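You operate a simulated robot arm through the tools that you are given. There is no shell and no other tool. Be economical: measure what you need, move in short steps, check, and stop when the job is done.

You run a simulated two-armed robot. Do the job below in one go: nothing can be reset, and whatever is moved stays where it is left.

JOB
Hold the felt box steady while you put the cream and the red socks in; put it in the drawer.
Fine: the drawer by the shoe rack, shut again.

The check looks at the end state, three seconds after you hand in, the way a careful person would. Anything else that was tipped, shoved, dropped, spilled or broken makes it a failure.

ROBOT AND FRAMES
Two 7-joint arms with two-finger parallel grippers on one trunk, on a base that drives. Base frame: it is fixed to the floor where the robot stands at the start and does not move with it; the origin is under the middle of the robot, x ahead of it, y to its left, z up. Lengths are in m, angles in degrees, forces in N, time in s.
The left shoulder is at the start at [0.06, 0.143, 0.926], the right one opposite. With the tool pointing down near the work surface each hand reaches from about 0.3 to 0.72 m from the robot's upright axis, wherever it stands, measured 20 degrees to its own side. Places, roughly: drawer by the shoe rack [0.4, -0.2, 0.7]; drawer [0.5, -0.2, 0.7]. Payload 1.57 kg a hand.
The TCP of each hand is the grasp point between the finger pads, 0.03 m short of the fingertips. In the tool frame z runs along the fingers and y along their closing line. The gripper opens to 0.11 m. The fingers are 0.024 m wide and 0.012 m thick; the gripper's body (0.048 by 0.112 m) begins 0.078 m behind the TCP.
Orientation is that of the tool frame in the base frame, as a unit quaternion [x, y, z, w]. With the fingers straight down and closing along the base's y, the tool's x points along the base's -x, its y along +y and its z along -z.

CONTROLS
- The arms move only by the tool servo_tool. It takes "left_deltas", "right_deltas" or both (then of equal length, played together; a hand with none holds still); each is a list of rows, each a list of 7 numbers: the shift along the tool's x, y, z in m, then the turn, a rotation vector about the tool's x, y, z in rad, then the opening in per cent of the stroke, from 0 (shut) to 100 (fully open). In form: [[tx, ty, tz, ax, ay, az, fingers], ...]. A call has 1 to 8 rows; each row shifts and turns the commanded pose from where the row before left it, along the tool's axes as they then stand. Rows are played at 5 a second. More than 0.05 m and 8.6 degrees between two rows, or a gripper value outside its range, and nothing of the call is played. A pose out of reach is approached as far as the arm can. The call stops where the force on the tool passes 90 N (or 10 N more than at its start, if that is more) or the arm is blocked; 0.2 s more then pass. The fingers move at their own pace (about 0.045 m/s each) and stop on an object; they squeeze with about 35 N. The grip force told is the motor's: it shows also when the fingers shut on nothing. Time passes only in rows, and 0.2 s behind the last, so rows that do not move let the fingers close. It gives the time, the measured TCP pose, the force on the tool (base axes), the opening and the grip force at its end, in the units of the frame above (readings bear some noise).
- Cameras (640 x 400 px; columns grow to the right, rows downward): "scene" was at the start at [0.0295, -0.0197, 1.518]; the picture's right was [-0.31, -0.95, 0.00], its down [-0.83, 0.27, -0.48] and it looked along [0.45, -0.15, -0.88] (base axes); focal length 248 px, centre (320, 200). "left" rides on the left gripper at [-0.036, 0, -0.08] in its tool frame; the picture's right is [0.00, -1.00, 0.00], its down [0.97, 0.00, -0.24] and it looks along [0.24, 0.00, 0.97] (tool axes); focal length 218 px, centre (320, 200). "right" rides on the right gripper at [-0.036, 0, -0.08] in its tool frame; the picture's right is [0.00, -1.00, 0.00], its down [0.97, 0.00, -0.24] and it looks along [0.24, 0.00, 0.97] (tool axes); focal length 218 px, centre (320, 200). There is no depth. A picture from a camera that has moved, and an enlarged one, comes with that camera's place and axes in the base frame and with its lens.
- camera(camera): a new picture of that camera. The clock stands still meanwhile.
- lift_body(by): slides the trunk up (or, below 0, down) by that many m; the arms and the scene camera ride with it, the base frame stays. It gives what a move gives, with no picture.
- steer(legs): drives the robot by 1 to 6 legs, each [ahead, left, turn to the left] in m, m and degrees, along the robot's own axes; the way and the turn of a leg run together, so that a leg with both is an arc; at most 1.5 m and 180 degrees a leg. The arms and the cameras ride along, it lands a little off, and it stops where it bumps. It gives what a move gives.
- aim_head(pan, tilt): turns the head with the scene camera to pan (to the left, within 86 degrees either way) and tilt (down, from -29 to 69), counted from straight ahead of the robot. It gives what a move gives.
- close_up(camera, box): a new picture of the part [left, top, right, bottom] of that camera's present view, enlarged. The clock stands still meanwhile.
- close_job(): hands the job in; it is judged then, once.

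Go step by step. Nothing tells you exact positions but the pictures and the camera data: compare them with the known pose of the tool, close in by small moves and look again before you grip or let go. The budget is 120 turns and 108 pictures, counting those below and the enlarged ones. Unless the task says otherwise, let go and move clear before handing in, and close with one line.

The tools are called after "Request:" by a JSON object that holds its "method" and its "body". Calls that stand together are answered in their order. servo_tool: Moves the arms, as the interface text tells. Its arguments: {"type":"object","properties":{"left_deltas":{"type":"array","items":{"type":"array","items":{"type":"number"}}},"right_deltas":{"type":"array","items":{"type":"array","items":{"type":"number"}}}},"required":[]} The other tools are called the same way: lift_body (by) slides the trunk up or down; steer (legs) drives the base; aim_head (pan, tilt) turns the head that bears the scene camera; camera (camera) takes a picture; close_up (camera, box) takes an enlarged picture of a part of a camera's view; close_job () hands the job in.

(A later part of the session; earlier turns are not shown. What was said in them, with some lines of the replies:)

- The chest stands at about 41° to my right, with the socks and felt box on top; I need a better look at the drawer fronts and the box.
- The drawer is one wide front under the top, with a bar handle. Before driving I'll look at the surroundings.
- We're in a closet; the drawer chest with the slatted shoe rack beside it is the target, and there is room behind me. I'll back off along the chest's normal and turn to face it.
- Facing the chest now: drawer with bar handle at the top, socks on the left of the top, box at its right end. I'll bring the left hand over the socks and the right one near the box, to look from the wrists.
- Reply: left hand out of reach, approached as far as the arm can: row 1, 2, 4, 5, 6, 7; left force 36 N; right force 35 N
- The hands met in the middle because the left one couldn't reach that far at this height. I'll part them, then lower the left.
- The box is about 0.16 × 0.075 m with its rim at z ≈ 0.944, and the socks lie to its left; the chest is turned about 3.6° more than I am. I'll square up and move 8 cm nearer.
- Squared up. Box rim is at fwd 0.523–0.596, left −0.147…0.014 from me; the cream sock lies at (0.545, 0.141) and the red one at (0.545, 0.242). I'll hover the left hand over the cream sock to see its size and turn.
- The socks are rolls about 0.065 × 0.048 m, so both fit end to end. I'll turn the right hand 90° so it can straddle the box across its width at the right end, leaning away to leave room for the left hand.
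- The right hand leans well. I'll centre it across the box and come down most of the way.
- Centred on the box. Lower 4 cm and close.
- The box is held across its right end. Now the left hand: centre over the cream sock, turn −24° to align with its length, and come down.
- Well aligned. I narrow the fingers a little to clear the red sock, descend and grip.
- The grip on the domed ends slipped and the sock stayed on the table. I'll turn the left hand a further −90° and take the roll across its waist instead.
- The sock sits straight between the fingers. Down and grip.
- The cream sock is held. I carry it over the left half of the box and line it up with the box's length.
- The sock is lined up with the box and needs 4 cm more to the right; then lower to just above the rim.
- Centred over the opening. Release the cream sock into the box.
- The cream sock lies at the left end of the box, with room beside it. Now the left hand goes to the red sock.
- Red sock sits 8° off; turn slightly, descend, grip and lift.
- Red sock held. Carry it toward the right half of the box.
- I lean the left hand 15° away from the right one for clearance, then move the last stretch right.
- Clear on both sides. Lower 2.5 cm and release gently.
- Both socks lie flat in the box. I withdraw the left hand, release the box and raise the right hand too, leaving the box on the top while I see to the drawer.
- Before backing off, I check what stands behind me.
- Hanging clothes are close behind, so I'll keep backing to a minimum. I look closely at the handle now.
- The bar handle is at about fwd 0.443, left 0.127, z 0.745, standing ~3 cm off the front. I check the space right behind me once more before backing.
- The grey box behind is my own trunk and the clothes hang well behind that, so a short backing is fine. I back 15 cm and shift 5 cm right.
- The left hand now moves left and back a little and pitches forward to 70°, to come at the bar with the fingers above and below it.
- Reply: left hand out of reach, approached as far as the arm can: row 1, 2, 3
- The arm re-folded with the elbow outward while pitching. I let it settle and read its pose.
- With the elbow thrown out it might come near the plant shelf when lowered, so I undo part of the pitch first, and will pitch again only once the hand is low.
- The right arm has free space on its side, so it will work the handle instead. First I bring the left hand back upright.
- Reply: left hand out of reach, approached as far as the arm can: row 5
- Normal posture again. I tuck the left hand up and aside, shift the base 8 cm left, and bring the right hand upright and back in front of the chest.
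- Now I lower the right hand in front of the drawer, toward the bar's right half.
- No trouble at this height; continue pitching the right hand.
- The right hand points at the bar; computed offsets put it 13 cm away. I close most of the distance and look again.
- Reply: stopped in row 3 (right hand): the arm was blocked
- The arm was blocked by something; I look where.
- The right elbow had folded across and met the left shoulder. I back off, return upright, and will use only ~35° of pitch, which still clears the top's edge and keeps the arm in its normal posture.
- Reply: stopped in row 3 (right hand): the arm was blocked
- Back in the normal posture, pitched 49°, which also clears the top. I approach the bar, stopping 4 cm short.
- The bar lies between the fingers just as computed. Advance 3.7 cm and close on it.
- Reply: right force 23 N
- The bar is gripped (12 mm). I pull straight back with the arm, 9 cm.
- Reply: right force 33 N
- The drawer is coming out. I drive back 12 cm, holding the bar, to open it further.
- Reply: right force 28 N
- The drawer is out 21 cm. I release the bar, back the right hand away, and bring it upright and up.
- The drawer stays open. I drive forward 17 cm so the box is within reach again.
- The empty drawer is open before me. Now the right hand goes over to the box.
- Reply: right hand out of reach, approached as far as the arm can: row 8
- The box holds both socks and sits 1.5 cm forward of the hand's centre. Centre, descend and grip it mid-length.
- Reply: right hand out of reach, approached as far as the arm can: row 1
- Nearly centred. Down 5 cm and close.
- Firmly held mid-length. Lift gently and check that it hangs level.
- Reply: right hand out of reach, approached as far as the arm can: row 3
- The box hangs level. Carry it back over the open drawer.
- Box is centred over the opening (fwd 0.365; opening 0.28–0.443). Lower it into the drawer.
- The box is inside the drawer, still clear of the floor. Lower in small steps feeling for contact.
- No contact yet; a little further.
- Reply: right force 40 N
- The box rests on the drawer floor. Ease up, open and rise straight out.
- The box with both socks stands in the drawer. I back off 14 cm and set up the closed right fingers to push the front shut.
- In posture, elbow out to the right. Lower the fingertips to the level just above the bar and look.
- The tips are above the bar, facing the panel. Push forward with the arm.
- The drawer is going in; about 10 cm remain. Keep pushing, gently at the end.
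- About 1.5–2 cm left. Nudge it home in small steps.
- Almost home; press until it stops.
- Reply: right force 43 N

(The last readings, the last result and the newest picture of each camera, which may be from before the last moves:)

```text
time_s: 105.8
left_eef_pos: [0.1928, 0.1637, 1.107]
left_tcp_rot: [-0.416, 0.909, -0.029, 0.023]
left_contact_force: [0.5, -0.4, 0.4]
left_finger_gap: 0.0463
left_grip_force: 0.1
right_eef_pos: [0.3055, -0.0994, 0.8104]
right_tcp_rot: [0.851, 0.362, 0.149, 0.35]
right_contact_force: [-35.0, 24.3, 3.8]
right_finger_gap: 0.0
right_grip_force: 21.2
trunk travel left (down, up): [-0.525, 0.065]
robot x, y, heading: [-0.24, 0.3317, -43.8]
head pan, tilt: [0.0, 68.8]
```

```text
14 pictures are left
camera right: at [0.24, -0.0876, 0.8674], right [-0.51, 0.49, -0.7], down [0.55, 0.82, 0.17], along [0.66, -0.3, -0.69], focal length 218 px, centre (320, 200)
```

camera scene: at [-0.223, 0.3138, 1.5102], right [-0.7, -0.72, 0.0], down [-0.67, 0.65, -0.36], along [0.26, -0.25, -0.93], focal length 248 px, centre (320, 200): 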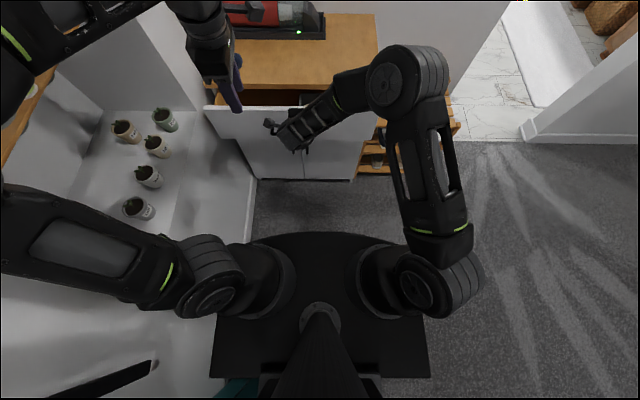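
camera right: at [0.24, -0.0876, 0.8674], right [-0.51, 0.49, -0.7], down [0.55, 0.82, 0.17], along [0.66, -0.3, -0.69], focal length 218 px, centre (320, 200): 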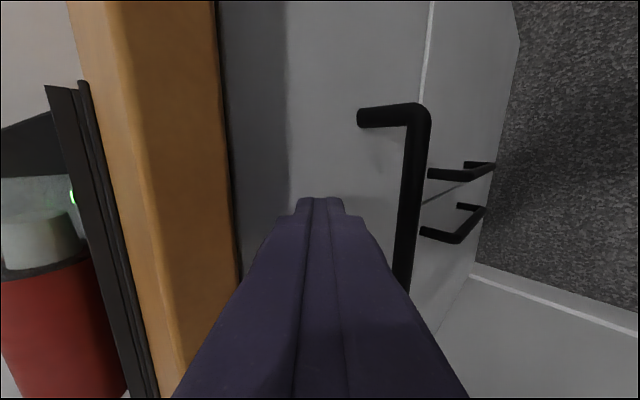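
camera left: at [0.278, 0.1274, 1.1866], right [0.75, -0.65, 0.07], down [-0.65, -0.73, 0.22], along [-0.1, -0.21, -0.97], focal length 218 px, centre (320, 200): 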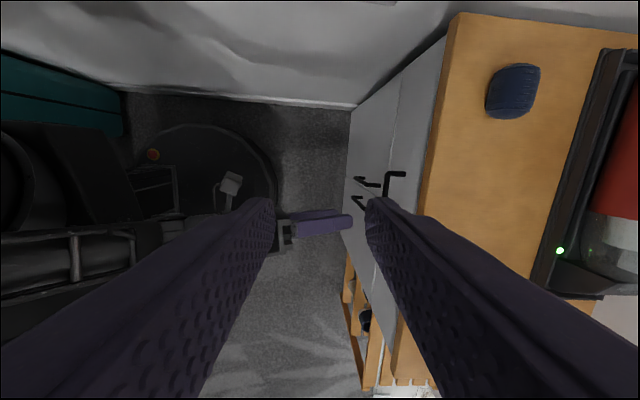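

The drawer is at its stop. Withdraw the right hand straight back and check.

Request:
{"method": "servo_tool", "body": {"right_deltas": [[0, -0.0177, -0.0177, 0, 0, 0, 0], [0, -0.0213, -0.0212, 0, 0, 0, 0], [0, -0.0213, -0.0212, 0, 0, 0, 0], [0, 0, -0.04, 0, 0, 0, 0], [-0.03, 0, -0.03, 0, 0, 0, 0], [-0.04, 0, 0, 0, 0, 0, 0], [-0.04, 0, 0, 0, 0, 0, 0], [-0.04, 0, 0, 0, 0, 0, 0]]}}

Request:
{"method": "aim_head", "body": {"pan": 0, "tilt": 55}}

Request:
{"method": "camera", "body": {"camera": "scene"}}

Request:
{"method": "close_up", "body": {"camera": "scene", "box": [200, 110, 400, 235]}}

```text
time_s: 107.6
left_eef_pos: [0.196, 0.1614, 1.1073]
left_tcp_rot: [-0.416, 0.909, -0.026, 0.021]
left_contact_force: [0.2, -0.7, 0.1]
left_finger_gap: 0.046
left_grip_force: 0.1
right_eef_pos: [0.1071, -0.1198, 0.8606]
right_tcp_rot: [0.851, 0.361, 0.149, 0.351]
right_contact_force: [0.2, -0.4, 0.7]
right_finger_gap: 0.0
right_grip_force: 21.0
trunk travel left (down, up): [-0.525, 0.065]
robot x, y, heading: [-0.2437, 0.3331, -43.9]
head pan, tilt: [0.0, 68.8]
```

```text
time_s: 108.3
left_eef_pos: [0.1969, 0.1613, 1.1053]
left_tcp_rot: [-0.416, 0.909, -0.027, 0.022]
left_contact_force: [0.4, 0.0, -0.2]
left_finger_gap: 0.0463
left_grip_force: 0.1
right_eef_pos: [0.1084, -0.1213, 0.8615]
right_tcp_rot: [0.851, 0.36, 0.149, 0.351]
right_contact_force: [0.5, 0.5, 0.6]
right_finger_gap: 0.0
right_grip_force: 21.3
trunk travel left (down, up): [-0.525, 0.065]
robot x, y, heading: [-0.2421, 0.3346, -44.3]
head pan, tilt: [0.0, 55.0]
```

```text
13 pictures are left
camera scene: at [-0.212, 0.3028, 1.5257], right [-0.7, -0.72, 0.0], down [-0.59, 0.57, -0.57], along [0.41, -0.4, -0.82], focal length 248 px, centre (320, 200)
```

scene: 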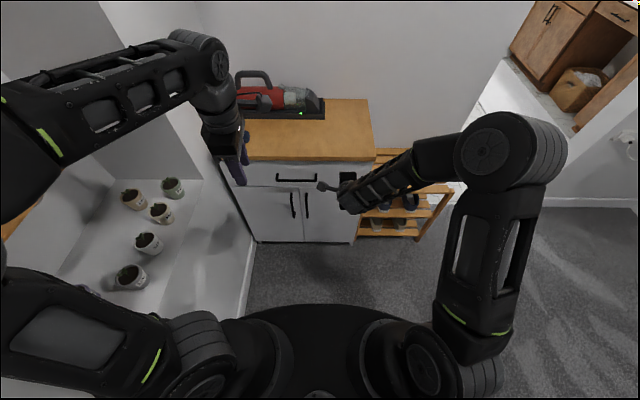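

```text
3.20 times, centred on (300, 172) of scene
camera zoom: at [-0.212, 0.3028, 1.5257], right [-0.7, -0.72, 0.0], down [-0.59, 0.57, -0.57], along [0.41, -0.4, -0.82], focal length 793 px, centre (384, 288)
```

zoom: 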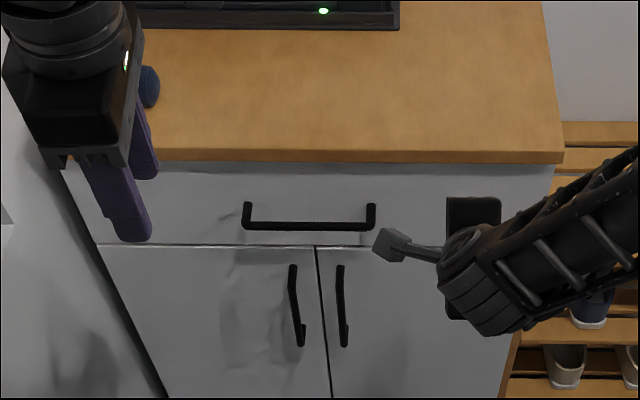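

The drawer is shut flush, the blue sock, vacuum, plants and shoes are untouched, and both hands are clear. I hand the job in.

Request:
{"method": "close_job", "body": {}}

```text
The job is handed in.
```

The cream and red socks are in the felt box, which I held steady while loading. The box is in the drawer by the shoe rack, and the drawer is shut.
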